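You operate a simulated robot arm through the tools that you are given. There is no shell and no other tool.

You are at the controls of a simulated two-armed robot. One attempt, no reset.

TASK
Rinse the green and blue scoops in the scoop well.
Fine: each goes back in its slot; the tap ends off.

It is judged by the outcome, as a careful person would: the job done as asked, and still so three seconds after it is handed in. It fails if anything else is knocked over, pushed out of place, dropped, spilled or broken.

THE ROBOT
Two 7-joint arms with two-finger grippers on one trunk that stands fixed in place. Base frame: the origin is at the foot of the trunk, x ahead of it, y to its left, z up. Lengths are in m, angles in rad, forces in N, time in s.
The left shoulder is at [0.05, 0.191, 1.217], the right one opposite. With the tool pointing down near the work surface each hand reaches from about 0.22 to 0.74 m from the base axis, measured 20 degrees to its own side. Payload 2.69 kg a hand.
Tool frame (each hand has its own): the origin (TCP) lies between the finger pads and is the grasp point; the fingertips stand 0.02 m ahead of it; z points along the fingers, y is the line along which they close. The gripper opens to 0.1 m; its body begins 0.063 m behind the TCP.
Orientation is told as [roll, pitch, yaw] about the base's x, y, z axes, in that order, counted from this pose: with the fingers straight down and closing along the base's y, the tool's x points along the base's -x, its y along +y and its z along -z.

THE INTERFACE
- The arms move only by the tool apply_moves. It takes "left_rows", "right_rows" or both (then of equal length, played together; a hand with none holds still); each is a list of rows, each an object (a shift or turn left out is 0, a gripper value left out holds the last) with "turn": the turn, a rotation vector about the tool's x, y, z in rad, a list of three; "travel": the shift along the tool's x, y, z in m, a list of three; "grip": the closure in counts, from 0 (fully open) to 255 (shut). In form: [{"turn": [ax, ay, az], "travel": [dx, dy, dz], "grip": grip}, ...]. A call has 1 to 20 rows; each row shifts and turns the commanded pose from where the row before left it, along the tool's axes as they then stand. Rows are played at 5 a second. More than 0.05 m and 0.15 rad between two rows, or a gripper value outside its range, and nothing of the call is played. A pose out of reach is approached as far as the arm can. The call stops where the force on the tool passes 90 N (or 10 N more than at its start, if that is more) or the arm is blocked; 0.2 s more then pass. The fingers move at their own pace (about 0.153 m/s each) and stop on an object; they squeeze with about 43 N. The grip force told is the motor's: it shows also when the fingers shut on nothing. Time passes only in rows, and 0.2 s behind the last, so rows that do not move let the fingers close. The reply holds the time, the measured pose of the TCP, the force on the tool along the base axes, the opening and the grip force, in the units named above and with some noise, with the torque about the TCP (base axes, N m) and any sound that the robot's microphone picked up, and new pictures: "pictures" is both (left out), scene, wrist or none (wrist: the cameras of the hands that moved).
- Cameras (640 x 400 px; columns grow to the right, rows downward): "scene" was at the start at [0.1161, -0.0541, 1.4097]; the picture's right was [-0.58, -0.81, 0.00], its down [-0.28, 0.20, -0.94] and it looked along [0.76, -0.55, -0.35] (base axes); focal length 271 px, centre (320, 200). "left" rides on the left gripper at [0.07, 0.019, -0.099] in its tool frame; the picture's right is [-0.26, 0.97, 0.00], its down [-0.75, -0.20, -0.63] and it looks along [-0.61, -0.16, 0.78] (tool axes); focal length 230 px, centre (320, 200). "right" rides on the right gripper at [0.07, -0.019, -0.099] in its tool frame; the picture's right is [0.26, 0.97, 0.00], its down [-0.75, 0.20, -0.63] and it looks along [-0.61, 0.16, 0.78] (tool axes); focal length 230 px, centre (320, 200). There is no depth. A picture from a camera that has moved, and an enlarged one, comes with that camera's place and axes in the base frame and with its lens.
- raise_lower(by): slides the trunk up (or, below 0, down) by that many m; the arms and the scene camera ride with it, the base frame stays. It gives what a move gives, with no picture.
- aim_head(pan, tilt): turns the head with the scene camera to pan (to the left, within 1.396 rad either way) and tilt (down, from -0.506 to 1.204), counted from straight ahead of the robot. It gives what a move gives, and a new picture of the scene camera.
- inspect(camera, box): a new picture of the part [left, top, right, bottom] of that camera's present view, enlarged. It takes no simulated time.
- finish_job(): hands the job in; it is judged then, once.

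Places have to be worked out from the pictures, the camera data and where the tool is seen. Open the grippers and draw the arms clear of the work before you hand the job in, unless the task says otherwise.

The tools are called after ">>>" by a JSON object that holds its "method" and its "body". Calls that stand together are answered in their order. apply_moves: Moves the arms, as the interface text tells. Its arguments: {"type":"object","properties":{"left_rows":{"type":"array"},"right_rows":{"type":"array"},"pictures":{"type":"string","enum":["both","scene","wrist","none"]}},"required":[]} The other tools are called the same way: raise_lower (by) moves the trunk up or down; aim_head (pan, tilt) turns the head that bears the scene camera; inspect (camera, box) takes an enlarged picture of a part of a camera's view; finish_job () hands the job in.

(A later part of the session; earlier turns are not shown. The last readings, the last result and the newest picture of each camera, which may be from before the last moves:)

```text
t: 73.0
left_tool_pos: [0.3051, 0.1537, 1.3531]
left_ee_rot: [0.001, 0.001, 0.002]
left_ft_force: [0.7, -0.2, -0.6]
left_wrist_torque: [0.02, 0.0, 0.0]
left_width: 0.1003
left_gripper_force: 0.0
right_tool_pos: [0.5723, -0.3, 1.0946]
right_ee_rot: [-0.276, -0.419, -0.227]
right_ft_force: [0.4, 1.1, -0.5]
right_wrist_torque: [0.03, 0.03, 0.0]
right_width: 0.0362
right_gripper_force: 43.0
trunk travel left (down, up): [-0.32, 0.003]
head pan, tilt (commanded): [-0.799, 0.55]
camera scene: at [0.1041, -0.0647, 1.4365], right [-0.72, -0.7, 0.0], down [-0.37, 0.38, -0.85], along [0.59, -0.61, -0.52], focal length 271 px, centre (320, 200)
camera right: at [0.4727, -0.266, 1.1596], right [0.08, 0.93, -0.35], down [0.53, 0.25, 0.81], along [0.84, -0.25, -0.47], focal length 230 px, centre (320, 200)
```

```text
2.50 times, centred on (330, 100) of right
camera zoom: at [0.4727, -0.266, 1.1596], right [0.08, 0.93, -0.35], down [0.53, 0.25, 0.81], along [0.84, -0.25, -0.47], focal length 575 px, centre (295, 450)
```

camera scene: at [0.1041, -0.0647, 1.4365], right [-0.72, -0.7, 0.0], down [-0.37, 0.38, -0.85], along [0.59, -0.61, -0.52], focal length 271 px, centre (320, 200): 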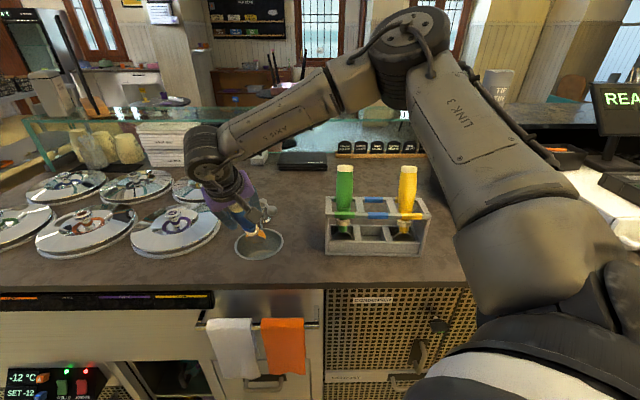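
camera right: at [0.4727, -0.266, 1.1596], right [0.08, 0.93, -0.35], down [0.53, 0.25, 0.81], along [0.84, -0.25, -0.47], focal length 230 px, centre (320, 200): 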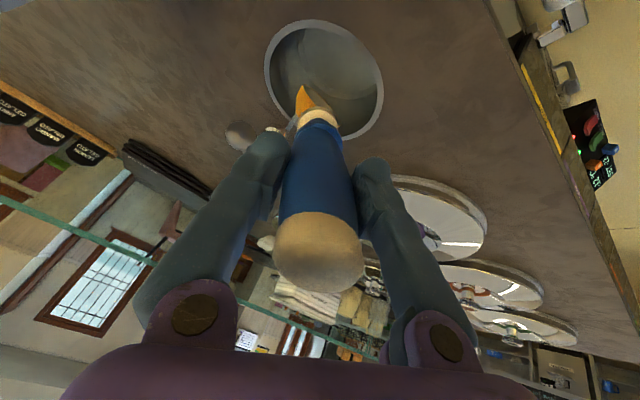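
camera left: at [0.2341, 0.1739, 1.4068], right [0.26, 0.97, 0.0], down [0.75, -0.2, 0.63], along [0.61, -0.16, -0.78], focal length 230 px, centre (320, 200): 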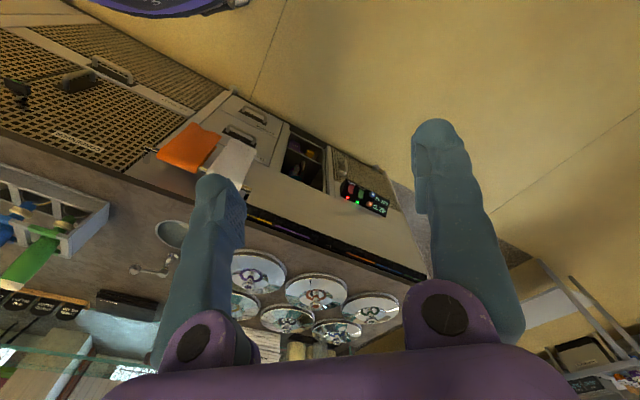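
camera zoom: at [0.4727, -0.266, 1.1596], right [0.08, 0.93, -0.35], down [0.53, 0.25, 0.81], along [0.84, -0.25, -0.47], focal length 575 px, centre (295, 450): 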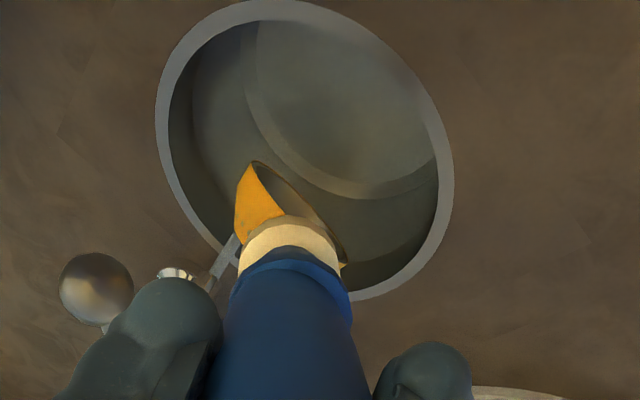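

The layout matches green's rinse. I'll lower blue into the water and push its bowl back under the stream, then hold and roll it as before.

>>> {"method": "apply_moves", "body": {"right_rows": [{"travel": [0.0147, 0.009, 0.0314]}, {"travel": [0.0147, 0.009, 0.0314]}, {"travel": [-0.0112, -0.0069, 0.0072]}, {"travel": [-0.0112, -0.0069, 0.0072]}, {}]}}

>>> {"method": "inspect", "body": {"camera": "right", "box": [220, 20, 440, 180]}}

>>> {"method": "inspect", "body": {"camera": "scene", "box": [210, 150, 310, 270]}}

```text
t: 74.2
left_tool_pos: [0.3047, 0.1541, 1.3543]
left_ee_rot: [-0.001, -0.001, 0.002]
left_ft_force: [0.7, -0.7, 0.9]
left_wrist_torque: [-0.01, -0.02, 0.0]
left_width: 0.1001
left_gripper_force: 0.0
right_tool_pos: [0.5934, -0.3246, 1.0242]
right_ee_rot: [-0.28, -0.424, -0.227]
right_ft_force: [-0.2, -0.2, -1.0]
right_wrist_torque: [0.02, 0.01, 0.02]
right_width: 0.0361
right_gripper_force: 43.1
trunk travel left (down, up): [-0.32, 0.003]
head pan, tilt (commanded): [-0.799, 0.55]
camera scene: at [0.103, -0.0639, 1.4367], right [-0.72, -0.7, 0.0], down [-0.36, 0.37, -0.85], along [0.59, -0.61, -0.52], focal length 271 px, centre (320, 200)
camera right: at [0.4937, -0.2894, 1.0888], right [0.09, 0.93, -0.35], down [0.53, 0.25, 0.81], along [0.84, -0.25, -0.47], focal length 230 px, centre (320, 200)
```

scene: 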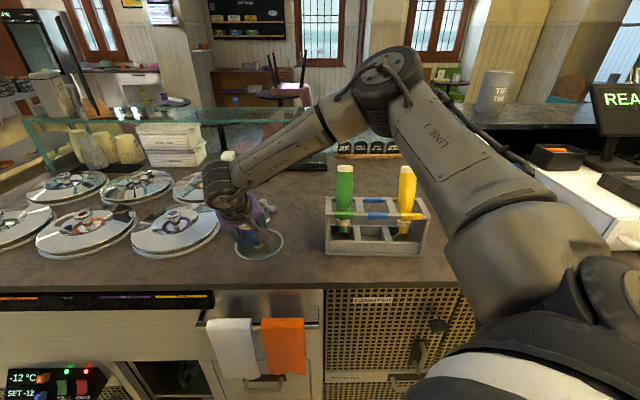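
right: 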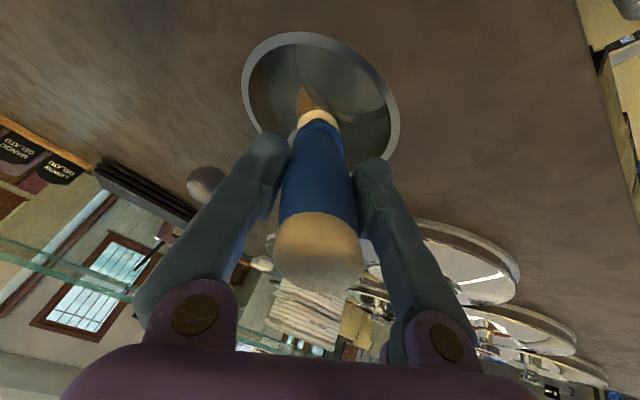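

```text
2.50 times, centred on (330, 100) of right
camera zoom: at [0.4937, -0.2894, 1.0888], right [0.09, 0.93, -0.35], down [0.53, 0.25, 0.81], along [0.84, -0.25, -0.47], focal length 575 px, centre (295, 450)
```

zoom: 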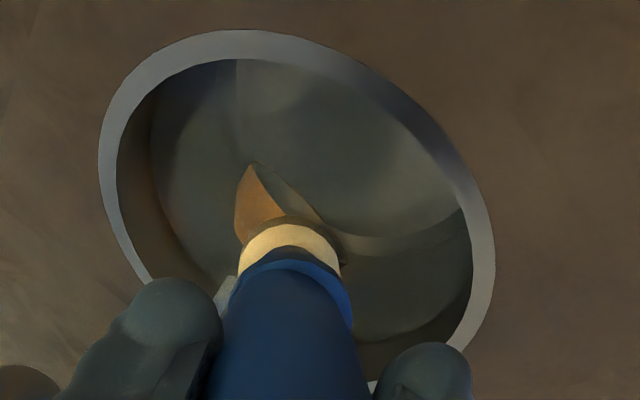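

```text
3.33 times, centred on (260, 210) of scene
camera zoom: at [0.103, -0.0639, 1.4367], right [-0.72, -0.7, 0.0], down [-0.36, 0.37, -0.85], along [0.59, -0.61, -0.52], focal length 902 px, centre (520, 167)
```

zoom: 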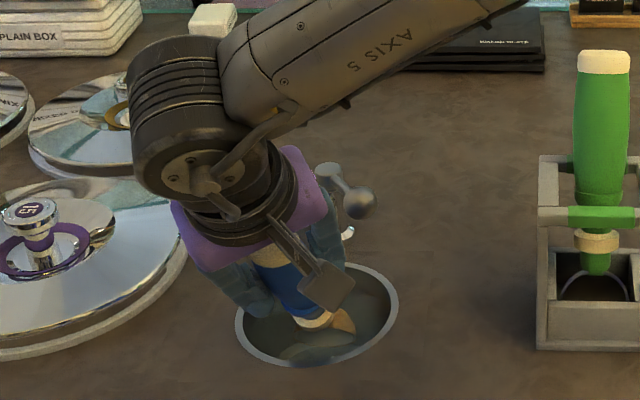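

No contact forces, and the stream falls on the bowl. I'll run the same rinse: hold, raise into the stream, roll about the handle and back.

>>> {"method": "apply_moves", "body": {"right_rows": [{}, {}, {}, {}, {"travel": [-0.0082, -0.005, -0.0176]}, {}, {}, {}, {}, {"turn": [0, 0, 0.125]}, {"turn": [0, 0, 0.125]}, {"turn": [0, 0, 0.125]}, {"turn": [0, 0, 0.125]}, {}, {}, {}, {"turn": [0, 0, -0.125]}, {"turn": [0, 0, -0.125]}, {"turn": [0, 0, -0.125]}, {"turn": [0, 0, -0.125]}]}}

>>> {"method": "inspect", "body": {"camera": "right", "box": [220, 20, 440, 180]}}

>>> {"method": "inspect", "body": {"camera": "scene", "box": [210, 150, 310, 270]}}

```text
t: 78.4
left_tool_pos: [0.304, 0.1532, 1.3544]
left_ee_rot: [0.0, 0.001, 0.001]
left_ft_force: [0.3, 0.3, 0.3]
left_wrist_torque: [-0.04, -0.04, -0.01]
left_width: 0.1002
left_gripper_force: 0.0
right_tool_pos: [0.5913, -0.3238, 1.0459]
right_ee_rot: [-0.28, -0.421, -0.223]
right_ft_force: [-0.2, 0.7, -1.3]
right_wrist_torque: [0.05, 0.01, 0.0]
right_width: 0.0362
right_gripper_force: 43.5
trunk travel left (down, up): [-0.32, 0.003]
head pan, tilt (commanded): [-0.799, 0.55]
camera scene: at [0.1032, -0.0641, 1.4366], right [-0.72, -0.7, 0.0], down [-0.36, 0.37, -0.85], along [0.59, -0.61, -0.52], focal length 271 px, centre (320, 200)
camera right: at [0.4924, -0.2896, 1.1101], right [0.08, 0.93, -0.35], down [0.53, 0.26, 0.81], along [0.84, -0.25, -0.47], focal length 230 px, centre (320, 200)
```

scene: 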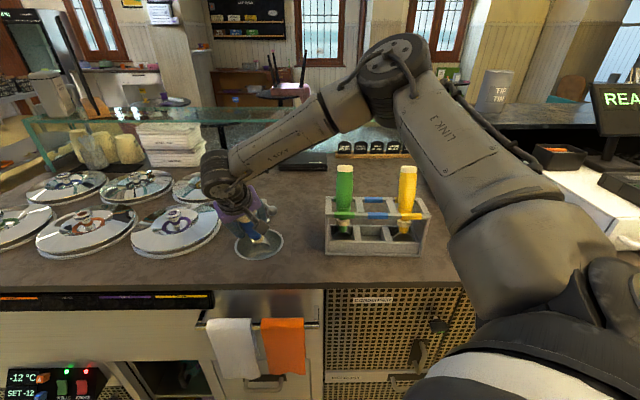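
right: 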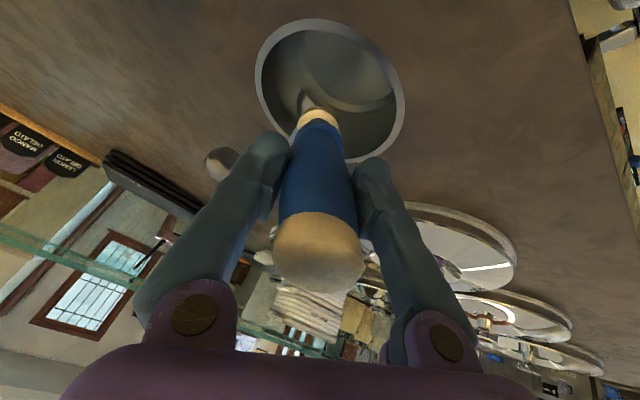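

```text
2.50 times, centred on (330, 100) of right
camera zoom: at [0.4924, -0.2896, 1.1101], right [0.08, 0.93, -0.35], down [0.53, 0.26, 0.81], along [0.84, -0.25, -0.47], focal length 575 px, centre (295, 450)
```

zoom: 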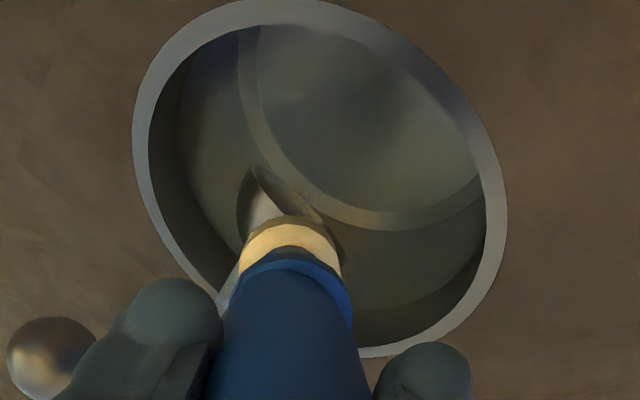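

```text
3.33 times, centred on (260, 210) of scene
camera zoom: at [0.1032, -0.0641, 1.4366], right [-0.72, -0.7, 0.0], down [-0.36, 0.37, -0.85], along [0.59, -0.61, -0.52], focal length 902 px, centre (520, 167)
```

zoom: 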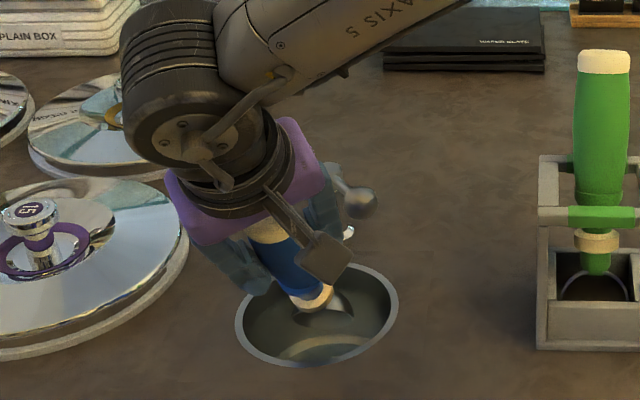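

The orange residue is gone and the bowl is clean metal. I'll draw it off the stream, drain above the well for over a second, and lift to travel height.

>>> {"method": "apply_moves", "body": {"right_rows": [{"travel": [0.0112, 0.0069, -0.0072]}, {"travel": [0.0112, 0.0069, -0.0072]}, {"travel": [-0.0123, -0.0075, -0.0263]}, {"travel": [-0.0123, -0.0075, -0.0263]}, {}, {}, {}, {}, {}, {}, {"travel": [-0.0195, -0.0119, -0.0418]}, {"travel": [-0.0195, -0.0119, -0.0418]}, {"travel": [-0.0195, -0.0119, -0.0418]}]}}

>>> {"method": "inspect", "body": {"camera": "right", "box": [220, 20, 440, 180]}}

>>> {"method": "inspect", "body": {"camera": "scene", "box": [210, 140, 330, 270]}}

```text
t: 81.2
left_tool_pos: [0.3042, 0.1536, 1.3539]
left_ee_rot: [-0.001, 0.0, 0.003]
left_ft_force: [-0.3, 0.0, -0.1]
left_wrist_torque: [-0.04, 0.02, 0.0]
left_width: 0.1001
left_gripper_force: 0.0
right_tool_pos: [0.5702, -0.3009, 1.2491]
right_ee_rot: [-0.28, -0.422, -0.226]
right_ft_force: [-0.7, 0.2, -0.8]
right_wrist_torque: [-0.02, -0.01, 0.02]
right_width: 0.036
right_gripper_force: 42.8
trunk travel left (down, up): [-0.32, 0.003]
head pan, tilt (commanded): [-0.799, 0.55]
camera scene: at [0.1025, -0.0637, 1.4367], right [-0.72, -0.7, 0.0], down [-0.36, 0.37, -0.85], along [0.59, -0.61, -0.52], focal length 271 px, centre (320, 200)
camera right: at [0.4712, -0.2672, 1.3139], right [0.08, 0.93, -0.35], down [0.53, 0.25, 0.81], along [0.84, -0.25, -0.47], focal length 230 px, centre (320, 200)
```

scene: 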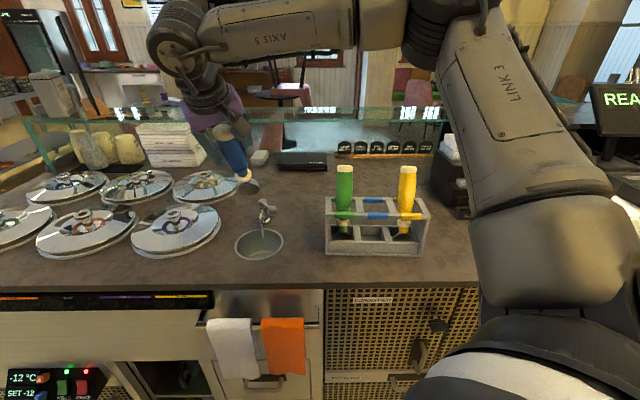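
right: 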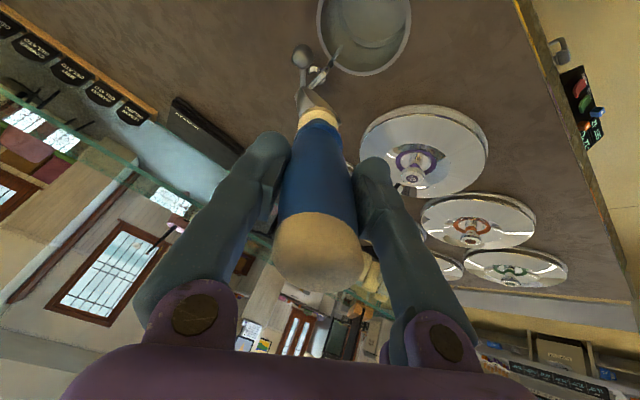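

```text
2.50 times, centred on (330, 100) of right
camera zoom: at [0.4712, -0.2672, 1.3139], right [0.08, 0.93, -0.35], down [0.53, 0.25, 0.81], along [0.84, -0.25, -0.47], focal length 575 px, centre (295, 450)
```

zoom: 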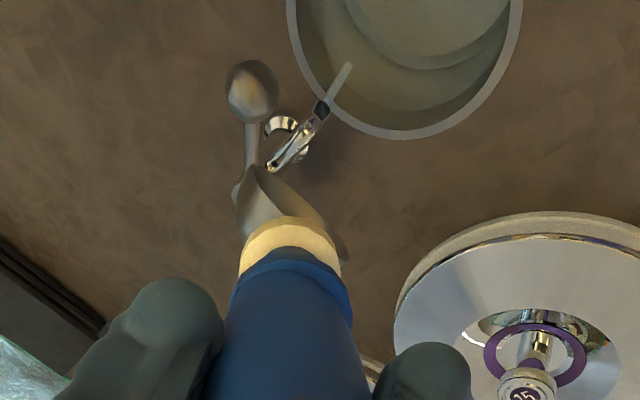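

```text
3.08 times, centred on (270, 205) of scene
camera zoom: at [0.1025, -0.0637, 1.4367], right [-0.72, -0.7, 0.0], down [-0.36, 0.37, -0.85], along [0.59, -0.61, -0.52], focal length 833 px, centre (474, 185)
```

zoom: 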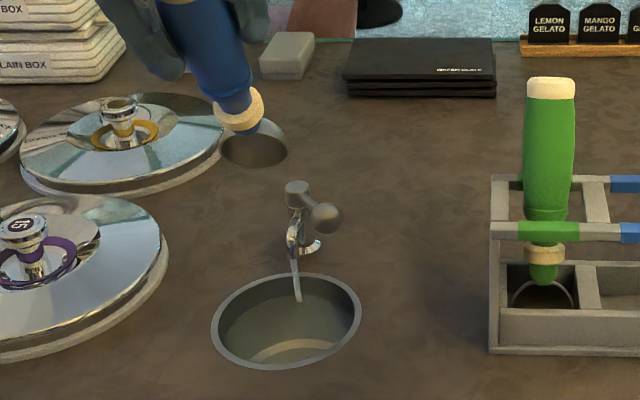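

Blue is clean and drained. I'll retrace: right past the tap, handle back upright, then along the front of the rack to blue's slot.

>>> {"method": "apply_moves", "body": {"right_rows": [{"travel": [0.0158, -0.0372, -0.0119]}, {"travel": [0.0158, -0.0372, -0.0119]}, {"travel": [0.0158, -0.0372, -0.0119]}, {"turn": [-0.072, 0.1178, 0]}, {"turn": [-0.072, 0.1178, 0]}, {"turn": [-0.072, 0.1178, 0]}, {"turn": [-0.072, 0.1178, 0]}, {"travel": [0.0243, -0.0399, 0]}, {"travel": [0.0243, -0.0399, 0]}, {"travel": [0.0243, -0.0399, 0]}, {"travel": [0.0243, -0.0399, 0]}, {}]}}

```text
t: 83.8
left_tool_pos: [0.3049, 0.1539, 1.3535]
left_ee_rot: [-0.002, 0.002, 0.001]
left_ft_force: [-0.9, -0.6, -0.7]
left_wrist_torque: [0.0, -0.01, -0.03]
left_width: 0.1001
left_gripper_force: 0.0
right_tool_pos: [0.3467, -0.5055, 1.2894]
right_ee_rot: [0.024, 0.046, -0.284]
right_ft_force: [0.6, -0.1, -1.3]
right_wrist_torque: [-0.02, -0.01, 0.03]
right_width: 0.0356
right_gripper_force: 43.3
trunk travel left (down, up): [-0.32, 0.003]
head pan, tilt (commanded): [-0.799, 0.55]
camera scene: at [0.1039, -0.0632, 1.4366], right [-0.72, -0.7, 0.0], down [-0.36, 0.37, -0.85], along [0.59, -0.61, -0.52], focal length 271 px, centre (320, 200)
camera right: at [0.2787, -0.5058, 1.3923], right [0.03, 1.0, 0.04], down [0.8, -0.04, 0.6], along [0.6, 0.01, -0.8], focal length 230 px, centre (320, 200)
```

scene: 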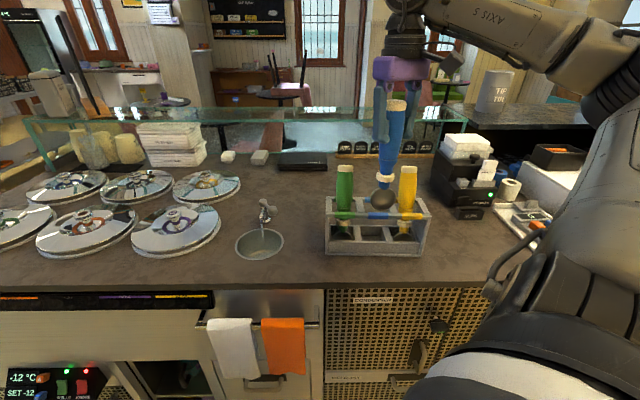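
right: 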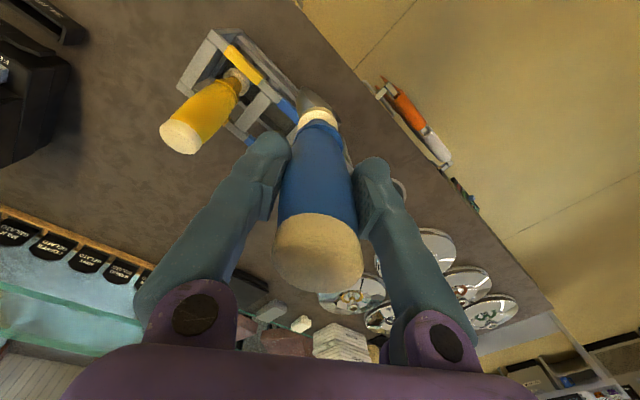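

The pose is right, but the grip width has drifted slightly, from 0.0366 to 0.0356. I'll compare how the handle sits in the fingers with the earlier close-up.

>>> {"method": "inspect", "body": {"camera": "right", "box": [200, 60, 440, 260]}}

>>> {"method": "inspect", "body": {"camera": "scene", "box": [330, 60, 440, 220]}}

```text
2.00 times, centred on (320, 160) of right
camera zoom: at [0.2787, -0.5058, 1.3923], right [0.03, 1.0, 0.04], down [0.8, -0.04, 0.6], along [0.6, 0.01, -0.8], focal length 460 px, centre (320, 280)
```

zoom: 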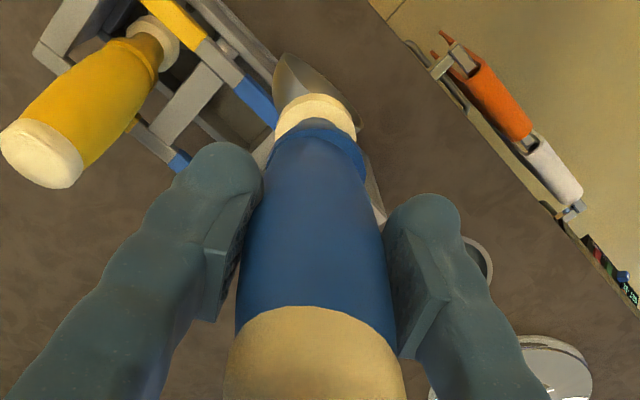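

```text
2.50 times, centred on (385, 140) of scene
camera zoom: at [0.1039, -0.0632, 1.4366], right [-0.72, -0.7, 0.0], down [-0.36, 0.37, -0.85], along [0.59, -0.61, -0.52], focal length 677 px, centre (158, 350)
```

zoom: 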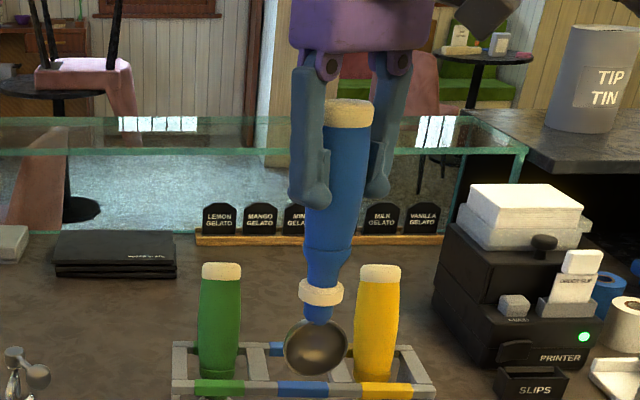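

The scoop has only shifted a couple of millimetres in the grip, so it is still secure and aligned. I'll move back over blue's slot and check before lowering.

>>> {"method": "apply_moves", "body": {"right_rows": [{"travel": [-0.0286, -0.0188, -0.001]}, {"travel": [-0.0287, -0.0188, -0.001]}, {}], "pictures": "wrist"}}

>>> {"method": "inspect", "body": {"camera": "scene", "box": [345, 165, 405, 220]}}

>>> {"method": "inspect", "body": {"camera": "scene", "box": [310, 130, 440, 260]}}

```text
t: 84.6
left_tool_pos: [0.3045, 0.1539, 1.3542]
left_ee_rot: [-0.002, 0.0, 0.002]
left_ft_force: [-0.5, -0.4, 0.2]
left_wrist_torque: [-0.01, 0.0, 0.02]
left_width: 0.1
left_gripper_force: 0.1
right_tool_pos: [0.3892, -0.5575, 1.2864]
right_ee_rot: [0.026, 0.044, -0.285]
right_ft_force: [-0.3, 0.1, -0.2]
right_wrist_torque: [-0.02, 0.02, 0.0]
right_width: 0.0286
right_gripper_force: 43.4
trunk travel left (down, up): [-0.32, 0.003]
head pan, tilt (commanded): [-0.799, 0.55]
camera right: at [0.3218, -0.5568, 1.39], right [0.03, 1.0, 0.04], down [0.8, -0.04, 0.6], along [0.6, 0.01, -0.8], focal length 230 px, centre (320, 200)
```

right: 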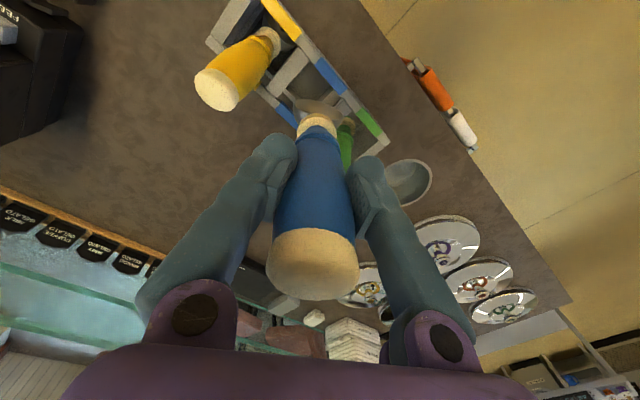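

```text
7.27 times, centred on (375, 192) of scene
camera zoom: at [0.1029, -0.0641, 1.4367], right [-0.72, -0.7, 0.0], down [-0.36, 0.37, -0.85], along [0.59, -0.61, -0.52], focal length 1968 px, centre (-80, 254)
```

zoom: 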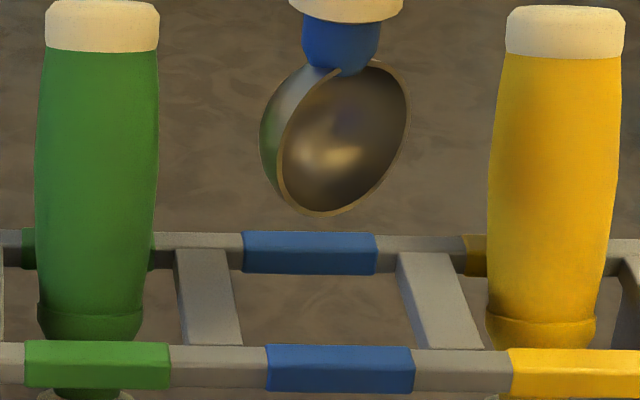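

```text
3.08 times, centred on (375, 195) of scene
camera zoom: at [0.1029, -0.0641, 1.4367], right [-0.72, -0.7, 0.0], down [-0.36, 0.37, -0.85], along [0.59, -0.61, -0.52], focal length 833 px, centre (151, 215)
```

zoom: 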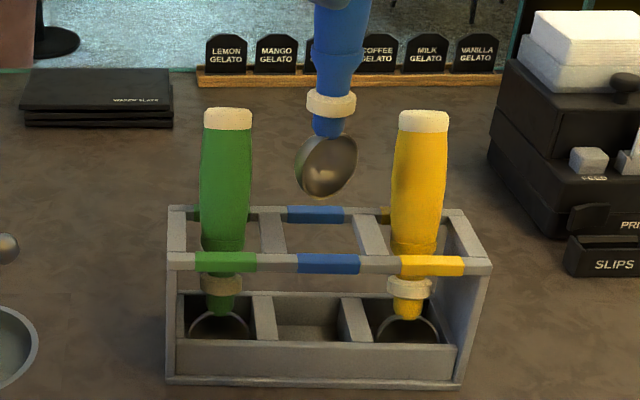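

The scoop is slipping: the width has fallen to 0.0286 and the bowl has rolled, because the handle is creeping off the pads' far edge. It's directly above its slot, so I'll get the bowl into the slot at once. I'll correct about 7 mm along the rack, ease the squeeze slightly to slow the creep, and descend.

>>> {"method": "apply_moves", "body": {"right_rows": [{"travel": [-0.0014, -0.0091, 0.0298], "turn": [-0.0104, 0.0171, 0], "grip": 210}, {"travel": [-0.0087, -0.0053, 0.0444], "turn": [-0.0328, 0.0538, 0]}], "pictures": "both"}}

>>> {"method": "inspect", "body": {"camera": "scene", "box": [310, 130, 440, 260]}}

>>> {"method": "inspect", "body": {"camera": "left", "box": [0, 170, 130, 280]}}

```text
t: 85.2
left_tool_pos: [0.3059, 0.1522, 1.3526]
left_ee_rot: [-0.001, 0.003, 0.002]
left_ft_force: [1.4, 0.1, 0.4]
left_wrist_torque: [0.0, -0.03, -0.03]
left_width: 0.1
left_gripper_force: 0.1
right_tool_pos: [0.3946, -0.5719, 1.2122]
right_ee_rot: [0.07, 0.118, -0.28]
right_ft_force: [0.6, -0.4, -1.8]
right_wrist_torque: [-0.03, 0.04, -0.01]
right_width: 0.0287
right_gripper_force: 42.9
trunk travel left (down, up): [-0.32, 0.003]
head pan, tilt (commanded): [-0.799, 0.55]
camera scene: at [0.1044, -0.0648, 1.4365], right [-0.72, -0.7, 0.0], down [-0.37, 0.38, -0.85], along [0.59, -0.61, -0.52], focal length 271 px, centre (320, 200)
camera right: at [0.3315, -0.5785, 1.3179], right [0.03, 0.99, 0.1], down [0.83, -0.08, 0.55], along [0.56, 0.06, -0.83], focal length 230 px, centre (320, 200)
```

scene: 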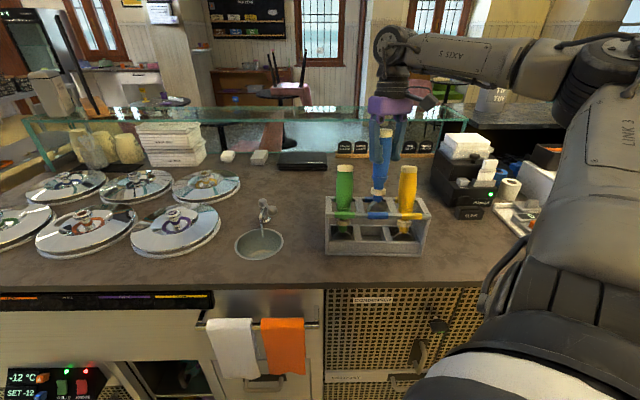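
right: 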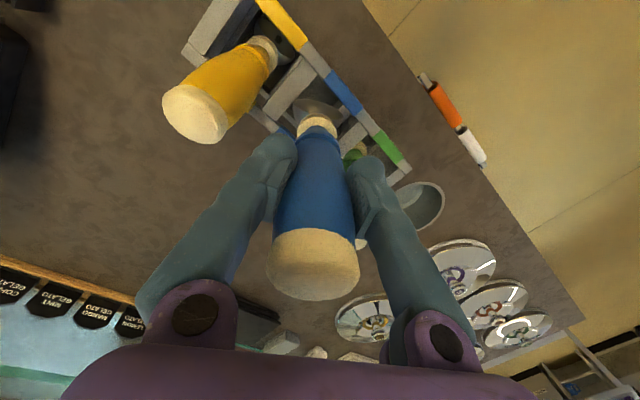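

```text
3.08 times, centred on (375, 195) of scene
camera zoom: at [0.1044, -0.0648, 1.4365], right [-0.72, -0.7, 0.0], down [-0.37, 0.38, -0.85], along [0.59, -0.61, -0.52], focal length 833 px, centre (151, 215)
```

zoom: 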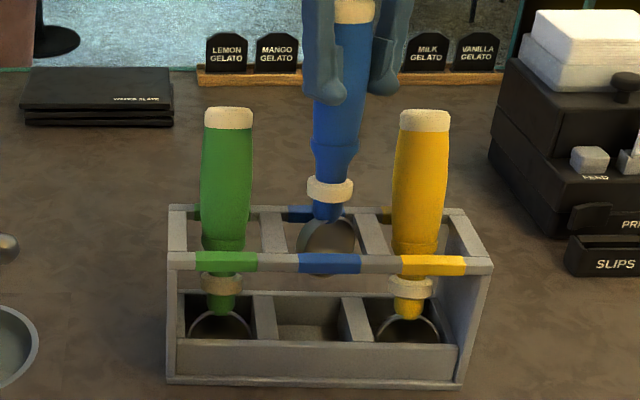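

```text
3.64 times, centred on (65, 225) of left
camera zoom: at [0.2366, 0.1717, 1.4517], right [0.26, 0.97, 0.0], down [0.75, -0.2, 0.63], along [0.61, -0.16, -0.78], focal length 837 px, centre (1247, 109)
```

zoom: 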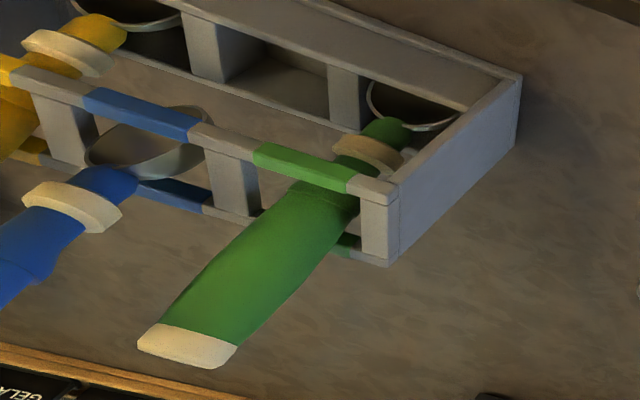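

The bowl is inside its slot and the grip is holding steady at 0.0287. I'll continue lowering along the same lean path at a moderate pace.

>>> {"method": "apply_moves", "body": {"right_rows": [{"travel": [-0.0046, -0.0028, 0.0224], "turn": [-0.0222, 0.0363, 0]}, {"travel": [-0.0054, -0.0033, 0.0221], "turn": [-0.0222, 0.0363, 0]}], "pictures": "wrist"}}

>>> {"method": "inspect", "body": {"camera": "scene", "box": [310, 130, 440, 260]}}

>>> {"method": "inspect", "body": {"camera": "left", "box": [0, 170, 130, 280]}}

```text
t: 85.8
left_tool_pos: [0.3042, 0.1539, 1.3538]
left_ee_rot: [0.0, 0.0, 0.002]
left_ft_force: [0.4, -0.4, -0.2]
left_wrist_torque: [0.0, 0.04, -0.02]
left_width: 0.1001
left_gripper_force: 0.0
right_tool_pos: [0.3938, -0.5745, 1.1653]
right_ee_rot: [0.118, 0.189, -0.274]
right_ft_force: [0.5, 0.1, -1.1]
right_wrist_torque: [-0.03, -0.02, -0.05]
right_width: 0.0288
right_gripper_force: 42.8
trunk travel left (down, up): [-0.32, 0.003]
head pan, tilt (commanded): [-0.799, 0.55]
camera right: at [0.339, -0.5879, 1.2739], right [0.04, 0.99, 0.16], down [0.86, -0.11, 0.5], along [0.51, 0.12, -0.85], focal length 230 px, centre (320, 200)
```

right: 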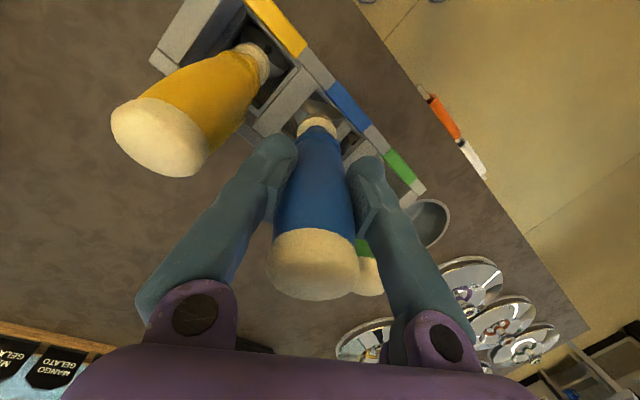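

```text
3.08 times, centred on (375, 195) of scene
camera zoom: at [0.1032, -0.0642, 1.4366], right [-0.72, -0.7, 0.0], down [-0.36, 0.37, -0.85], along [0.59, -0.61, -0.52], focal length 833 px, centre (151, 215)
```

zoom: 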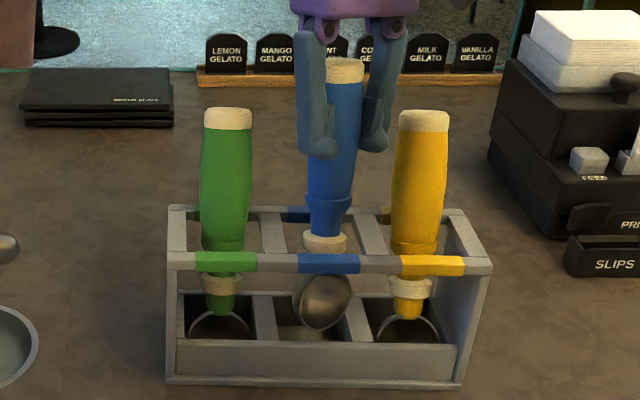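

```text
3.64 times, centred on (65, 225) of left
camera zoom: at [0.2354, 0.1723, 1.4518], right [0.26, 0.97, 0.0], down [0.75, -0.2, 0.63], along [0.61, -0.16, -0.78], focal length 837 px, centre (1247, 109)
```

zoom: 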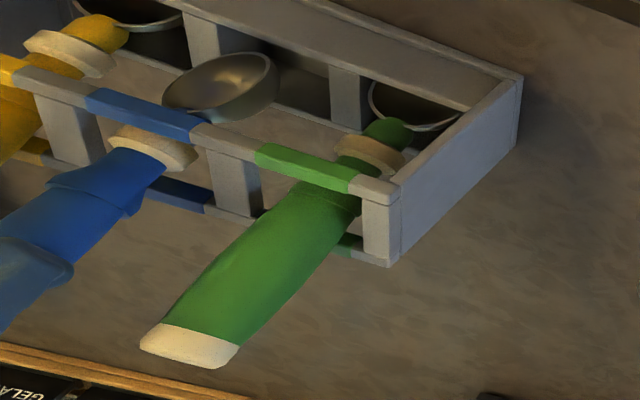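

The scoop is still steady, with the bowl just above its compartment. Comparing with its original collar position I need about 4 mm toward green. I'll correct that while lowering to about 1 cm above home.

>>> {"method": "apply_moves", "body": {"right_rows": [{"travel": [-0.0087, -0.003, 0.0167], "turn": [-0.0248, 0.0406, 0]}, {"travel": [-0.0094, -0.0034, 0.0163], "turn": [-0.0248, 0.0406, 0]}], "pictures": "wrist"}}

>>> {"method": "inspect", "body": {"camera": "scene", "box": [310, 130, 440, 260]}}

>>> {"method": "inspect", "body": {"camera": "left", "box": [0, 170, 130, 280]}}

```text
t: 86.4
left_tool_pos: [0.3042, 0.1527, 1.3538]
left_ee_rot: [-0.001, 0.002, 0.0]
left_ft_force: [-0.9, -0.6, -0.5]
left_wrist_torque: [-0.02, 0.02, 0.01]
left_width: 0.1001
left_gripper_force: 0.1
right_tool_pos: [0.4058, -0.5796, 1.1303]
right_ee_rot: [0.168, 0.266, -0.263]
right_ft_force: [3.8, -2.1, 5.9]
right_wrist_torque: [-0.74, -0.8, -0.19]
right_width: 0.029
right_gripper_force: 43.0
trunk travel left (down, up): [-0.32, 0.003]
head pan, tilt (commanded): [-0.799, 0.55]
camera right: at [0.3558, -0.6011, 1.2413], right [0.05, 0.97, 0.22], down [0.89, -0.14, 0.43], along [0.46, 0.18, -0.87], focal length 230 px, centre (320, 200)
```

right: 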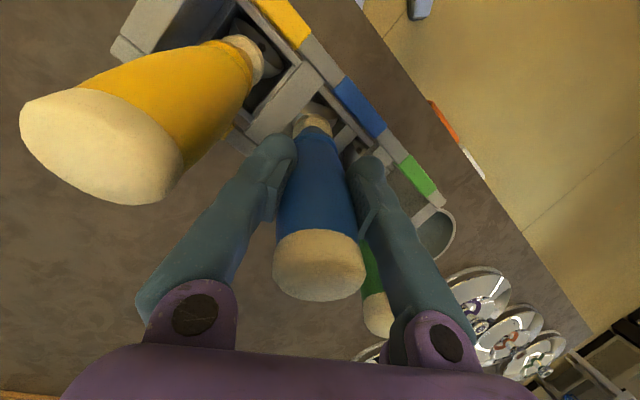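

```text
3.08 times, centred on (375, 195) of scene
camera zoom: at [0.1032, -0.0639, 1.4367], right [-0.72, -0.7, 0.0], down [-0.36, 0.37, -0.85], along [0.59, -0.61, -0.52], focal length 833 px, centre (151, 215)
```

zoom: 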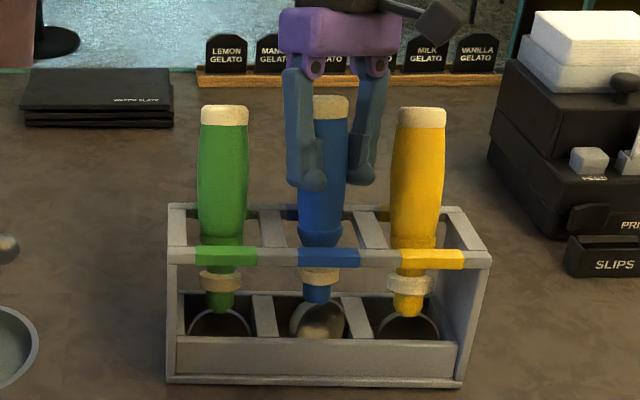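

```text
3.64 times, centred on (65, 225) of left
camera zoom: at [0.2354, 0.1726, 1.4519], right [0.26, 0.97, 0.0], down [0.75, -0.2, 0.63], along [0.61, -0.16, -0.78], focal length 837 px, centre (1247, 109)
```

zoom: 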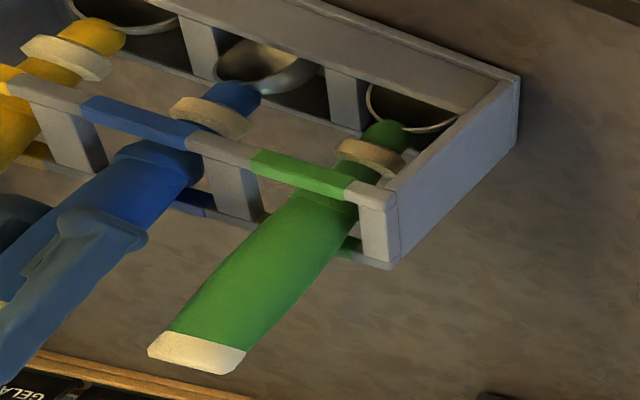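

There's light contact: rotated like this, the bowl catches the compartment's front wall and nudges the rack slightly. I'll back up at once to where the bowl hangs free between frame and trough, then check the rack.

>>> {"method": "apply_moves", "body": {"right_rows": [{"travel": [0.0094, 0.0034, -0.0163], "turn": [0.0248, -0.0406, 0]}, {"travel": [0.0087, 0.003, -0.0167], "turn": [0.0248, -0.0406, 0]}], "pictures": "wrist"}}

>>> {"method": "inspect", "body": {"camera": "scene", "box": [310, 130, 440, 260]}}

>>> {"method": "inspect", "body": {"camera": "left", "box": [0, 170, 130, 280]}}

>>> {"method": "inspect", "body": {"camera": "scene", "box": [345, 195, 405, 250]}}

```text
t: 87.0
left_tool_pos: [0.3043, 0.1534, 1.3538]
left_ee_rot: [-0.001, 0.0, 0.004]
left_ft_force: [-0.9, 0.0, -0.4]
left_wrist_torque: [0.0, 0.0, -0.07]
left_width: 0.1001
left_gripper_force: 0.0
right_tool_pos: [0.3952, -0.5771, 1.1659]
right_ee_rot: [0.115, 0.189, -0.275]
right_ft_force: [-0.5, 0.9, -0.7]
right_wrist_torque: [-0.01, -0.03, 0.04]
right_width: 0.0288
right_gripper_force: 43.2
trunk travel left (down, up): [-0.32, 0.003]
head pan, tilt (commanded): [-0.799, 0.55]
camera right: at [0.3389, -0.5902, 1.2752], right [0.04, 0.99, 0.16], down [0.86, -0.11, 0.5], along [0.51, 0.12, -0.85], focal length 230 px, centre (320, 200)
```

right: 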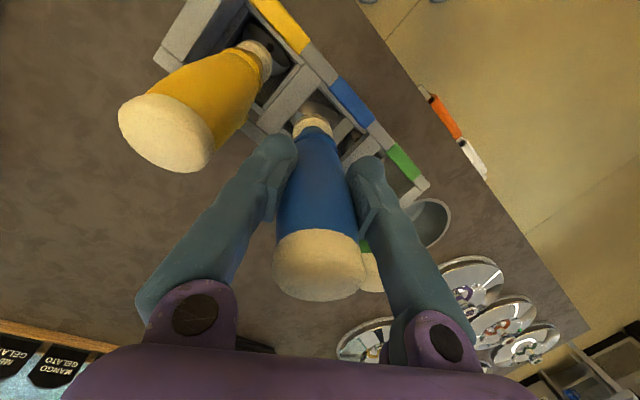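

```text
3.08 times, centred on (375, 195) of scene
camera zoom: at [0.103, -0.0641, 1.4366], right [-0.72, -0.7, 0.0], down [-0.36, 0.37, -0.85], along [0.59, -0.61, -0.52], focal length 833 px, centre (151, 215)
```

zoom: 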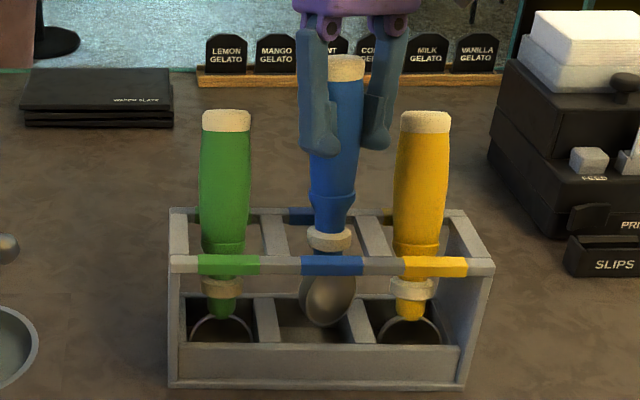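

```text
3.64 times, centred on (65, 225) of left
camera zoom: at [0.2351, 0.1725, 1.4518], right [0.26, 0.97, 0.0], down [0.75, -0.2, 0.63], along [0.61, -0.16, -0.78], focal length 837 px, centre (1247, 109)
```

zoom: 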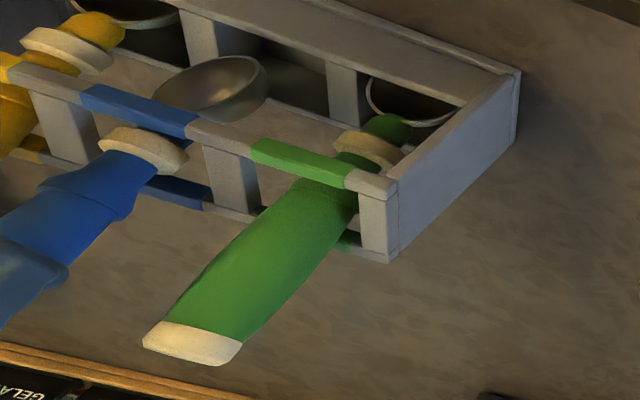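

```text
7.27 times, centred on (375, 222) of scene
camera zoom: at [0.103, -0.0641, 1.4366], right [-0.72, -0.7, 0.0], down [-0.36, 0.37, -0.85], along [0.59, -0.61, -0.52], focal length 1968 px, centre (-80, 36)
```

zoom: 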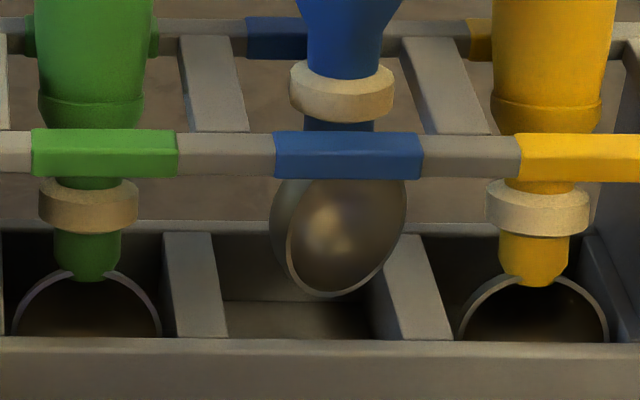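

The rack moved only about 4 mm, and the scoop still hangs steady. The bowl has rolled about 40° about its axis, so I'll turn the hand back by that much around the scoop's axis, in two parts, so it fits its compartment as before.

>>> {"method": "apply_moves", "body": {"right_rows": [{"turn": [0, 0, 0.09], "travel": [0, 0.0013, 0]}, {"turn": [0, 0, 0.09], "travel": [0, 0.0013, 0]}, {"turn": [0, 0, 0.09], "travel": [0, 0.0013, 0]}, {"turn": [0, 0, 0.09], "travel": [0, 0.0013, 0]}], "pictures": "wrist"}}

>>> {"method": "inspect", "body": {"camera": "scene", "box": [310, 130, 440, 260]}}

>>> {"method": "inspect", "body": {"camera": "scene", "box": [345, 195, 405, 250]}}

```text
t: 88.0
left_tool_pos: [0.3041, 0.1534, 1.3545]
left_ee_rot: [-0.002, 0.0, 0.001]
left_ft_force: [0.2, 0.0, 0.8]
left_wrist_torque: [0.0, -0.02, 0.03]
left_width: 0.1
left_gripper_force: 0.1
right_tool_pos: [0.3979, -0.5728, 1.1666]
right_ee_rot: [0.041, 0.215, -0.644]
right_ft_force: [0.4, 0.8, -0.6]
right_wrist_torque: [-0.01, -0.01, -0.01]
right_width: 0.0285
right_gripper_force: 43.1
trunk travel left (down, up): [-0.32, 0.003]
head pan, tilt (commanded): [-0.799, 0.55]
camera right: at [0.3466, -0.56, 1.2797], right [0.38, 0.92, 0.09], down [0.8, -0.38, 0.46], along [0.46, -0.1, -0.88], focal length 230 px, centre (320, 200)
```

right: 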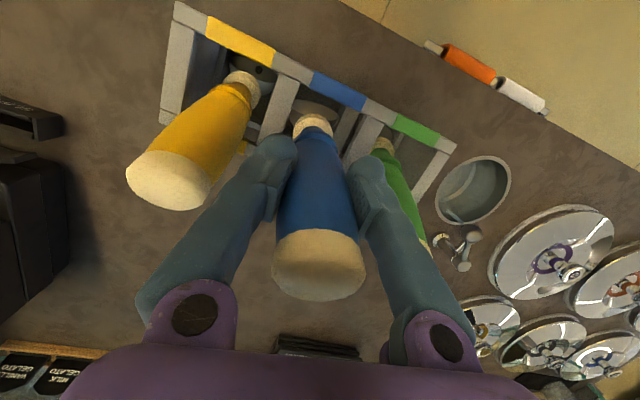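

```text
3.08 times, centred on (375, 195) of scene
camera zoom: at [0.1032, -0.0641, 1.4366], right [-0.72, -0.7, 0.0], down [-0.36, 0.37, -0.85], along [0.59, -0.61, -0.52], focal length 833 px, centre (151, 215)
```

zoom: 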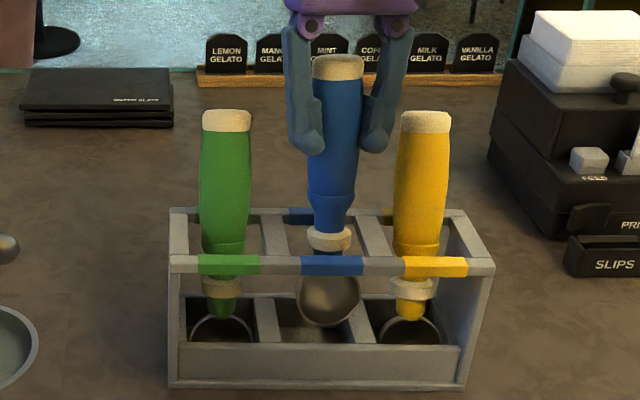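

```text
7.27 times, centred on (375, 222) of scene
camera zoom: at [0.1032, -0.0641, 1.4366], right [-0.72, -0.7, 0.0], down [-0.36, 0.37, -0.85], along [0.59, -0.61, -0.52], focal length 1968 px, centre (-80, 36)
```

zoom: 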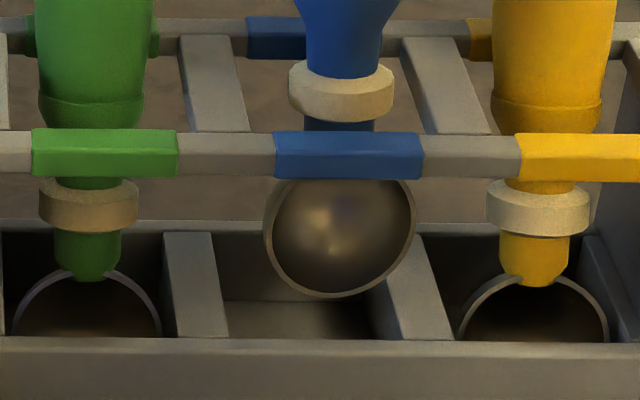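

The bowl is nearly square to its compartment again, and the grip is unchanged. I'll finish the last bit of roll and correct a slight sideways tilt, so the bowl sits over the middle of its compartment.

>>> {"method": "apply_moves", "body": {"right_rows": [{"turn": [0, 0, 0.09], "travel": [0, 0.0013, 0]}, {"turn": [0, 0, 0.09], "travel": [0, 0.0013, 0]}, {"turn": [-0.035, 0, 0]}], "pictures": "wrist"}}

>>> {"method": "inspect", "body": {"camera": "scene", "box": [310, 130, 440, 260]}}

>>> {"method": "inspect", "body": {"camera": "scene", "box": [345, 195, 405, 250]}}

>>> {"method": "inspect", "body": {"camera": "left", "box": [0, 170, 130, 280]}}

```text
t: 88.8
left_tool_pos: [0.3046, 0.1533, 1.3542]
left_ee_rot: [0.0, 0.0, 0.002]
left_ft_force: [0.1, 0.2, 0.0]
left_wrist_torque: [0.01, -0.01, 0.02]
left_width: 0.0998
left_gripper_force: 0.1
right_tool_pos: [0.3987, -0.5698, 1.1682]
right_ee_rot: [0.037, 0.22, -0.828]
right_ft_force: [0.8, -0.5, -0.8]
right_wrist_torque: [0.05, 0.01, 0.02]
right_width: 0.0287
right_gripper_force: 42.6
trunk travel left (down, up): [-0.32, 0.003]
head pan, tilt (commanded): [-0.799, 0.55]
camera right: at [0.3515, -0.5494, 1.28], right [0.55, 0.83, 0.09], down [0.72, -0.52, 0.46], along [0.43, -0.18, -0.88], focal length 230 px, centre (320, 200)
```

right: 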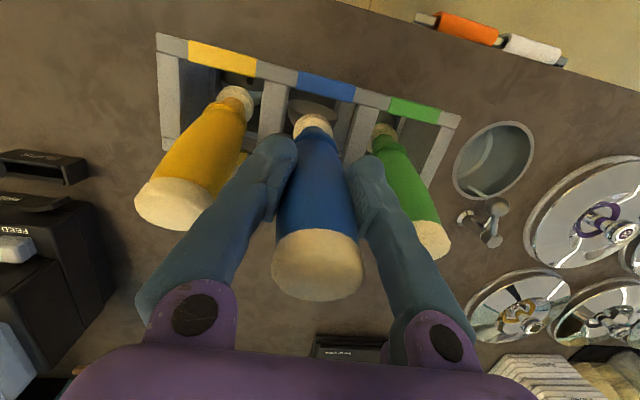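

```text
3.08 times, centred on (375, 195) of scene
camera zoom: at [0.1029, -0.0645, 1.4366], right [-0.72, -0.7, 0.0], down [-0.36, 0.37, -0.85], along [0.59, -0.61, -0.52], focal length 833 px, centre (151, 215)
```

zoom: 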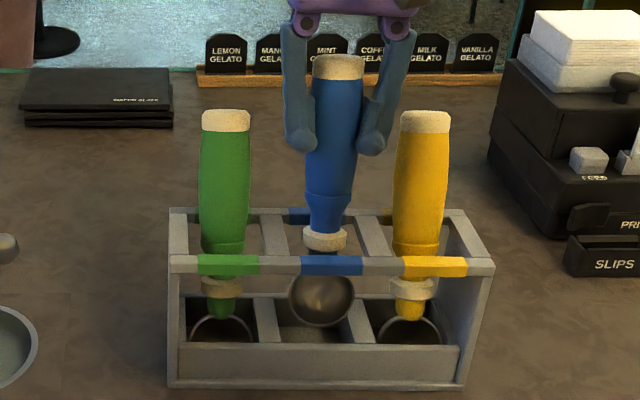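

```text
7.27 times, centred on (375, 222) of scene
camera zoom: at [0.1029, -0.0645, 1.4366], right [-0.72, -0.7, 0.0], down [-0.36, 0.37, -0.85], along [0.59, -0.61, -0.52], focal length 1968 px, centre (-80, 36)
```

zoom: 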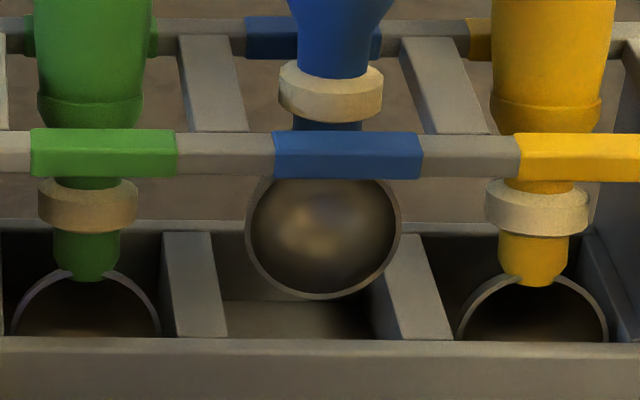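

```text
3.64 times, centred on (65, 225) of left
camera zoom: at [0.2351, 0.172, 1.4519], right [0.26, 0.97, 0.0], down [0.75, -0.2, 0.63], along [0.61, -0.16, -0.78], focal length 837 px, centre (1247, 109)
```

zoom: 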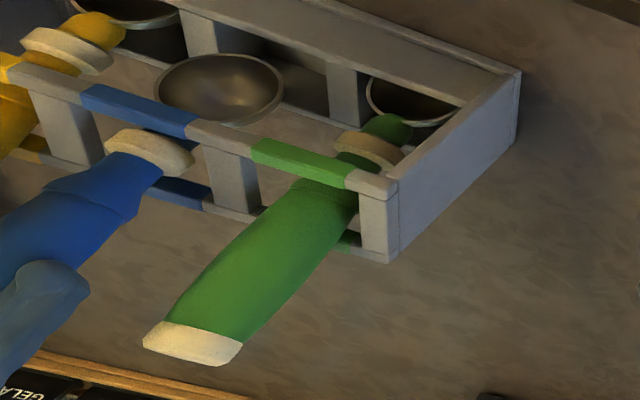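

The bowl is square again, and its centre is within 2 mm of where it should be. I'll lower gently toward home with the growing lean, first half, and check force.

>>> {"method": "apply_moves", "body": {"right_rows": [{"travel": [-0.0031, 0.0004, 0.0111], "turn": [0, 0.029, 0]}, {"travel": [-0.0034, 0.0004, 0.011], "turn": [0, 0.029, 0]}], "pictures": "none"}}

>>> {"method": "inspect", "body": {"camera": "scene", "box": [345, 195, 405, 250]}}

>>> {"method": "inspect", "body": {"camera": "left", "box": [0, 170, 130, 280]}}

```text
t: 89.4
left_tool_pos: [0.3045, 0.1534, 1.3528]
left_ee_rot: [0.0, -0.001, -0.001]
left_ft_force: [-0.5, -0.6, 0.8]
left_wrist_torque: [0.01, -0.03, 0.01]
left_width: 0.0999
left_gripper_force: 0.1
right_tool_pos: [0.4014, -0.5698, 1.1435]
right_ee_rot: [0.039, 0.278, -0.823]
right_ft_force: [-0.3, -0.4, -0.7]
right_wrist_torque: [-0.02, 0.0, 0.04]
right_width: 0.0286
right_gripper_force: 43.2
trunk travel left (down, up): [-0.32, 0.003]
head pan, tilt (commanded): [-0.799, 0.55]
```

```text
7.27 times, centred on (375, 222) of scene
camera zoom: at [0.1034, -0.0642, 1.4366], right [-0.72, -0.7, 0.0], down [-0.36, 0.37, -0.85], along [0.59, -0.61, -0.52], focal length 1968 px, centre (-80, 36)
```

zoom: 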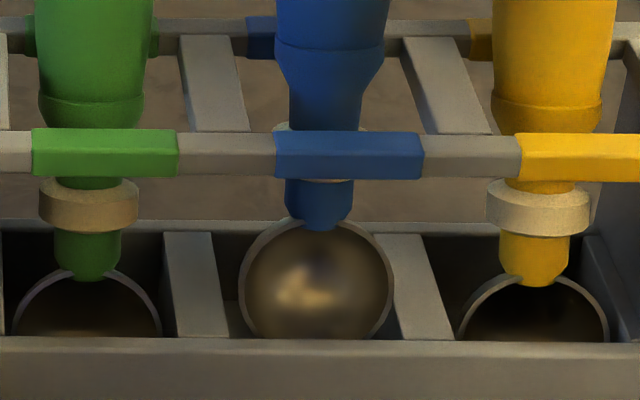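

```text
3.64 times, centred on (65, 225) of left
camera zoom: at [0.2356, 0.1723, 1.4518], right [0.26, 0.97, 0.0], down [0.75, -0.2, 0.63], along [0.61, -0.16, -0.78], focal length 837 px, centre (1247, 109)
```

zoom: 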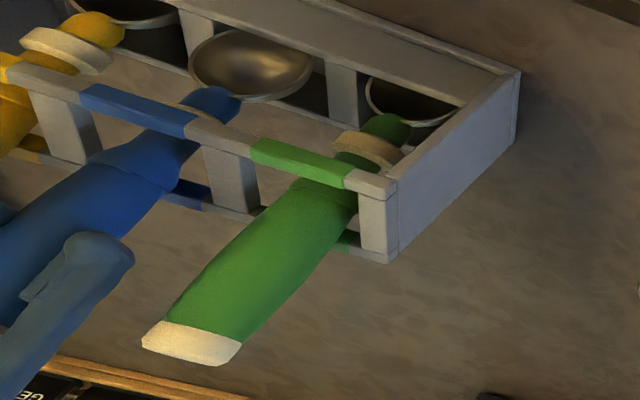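

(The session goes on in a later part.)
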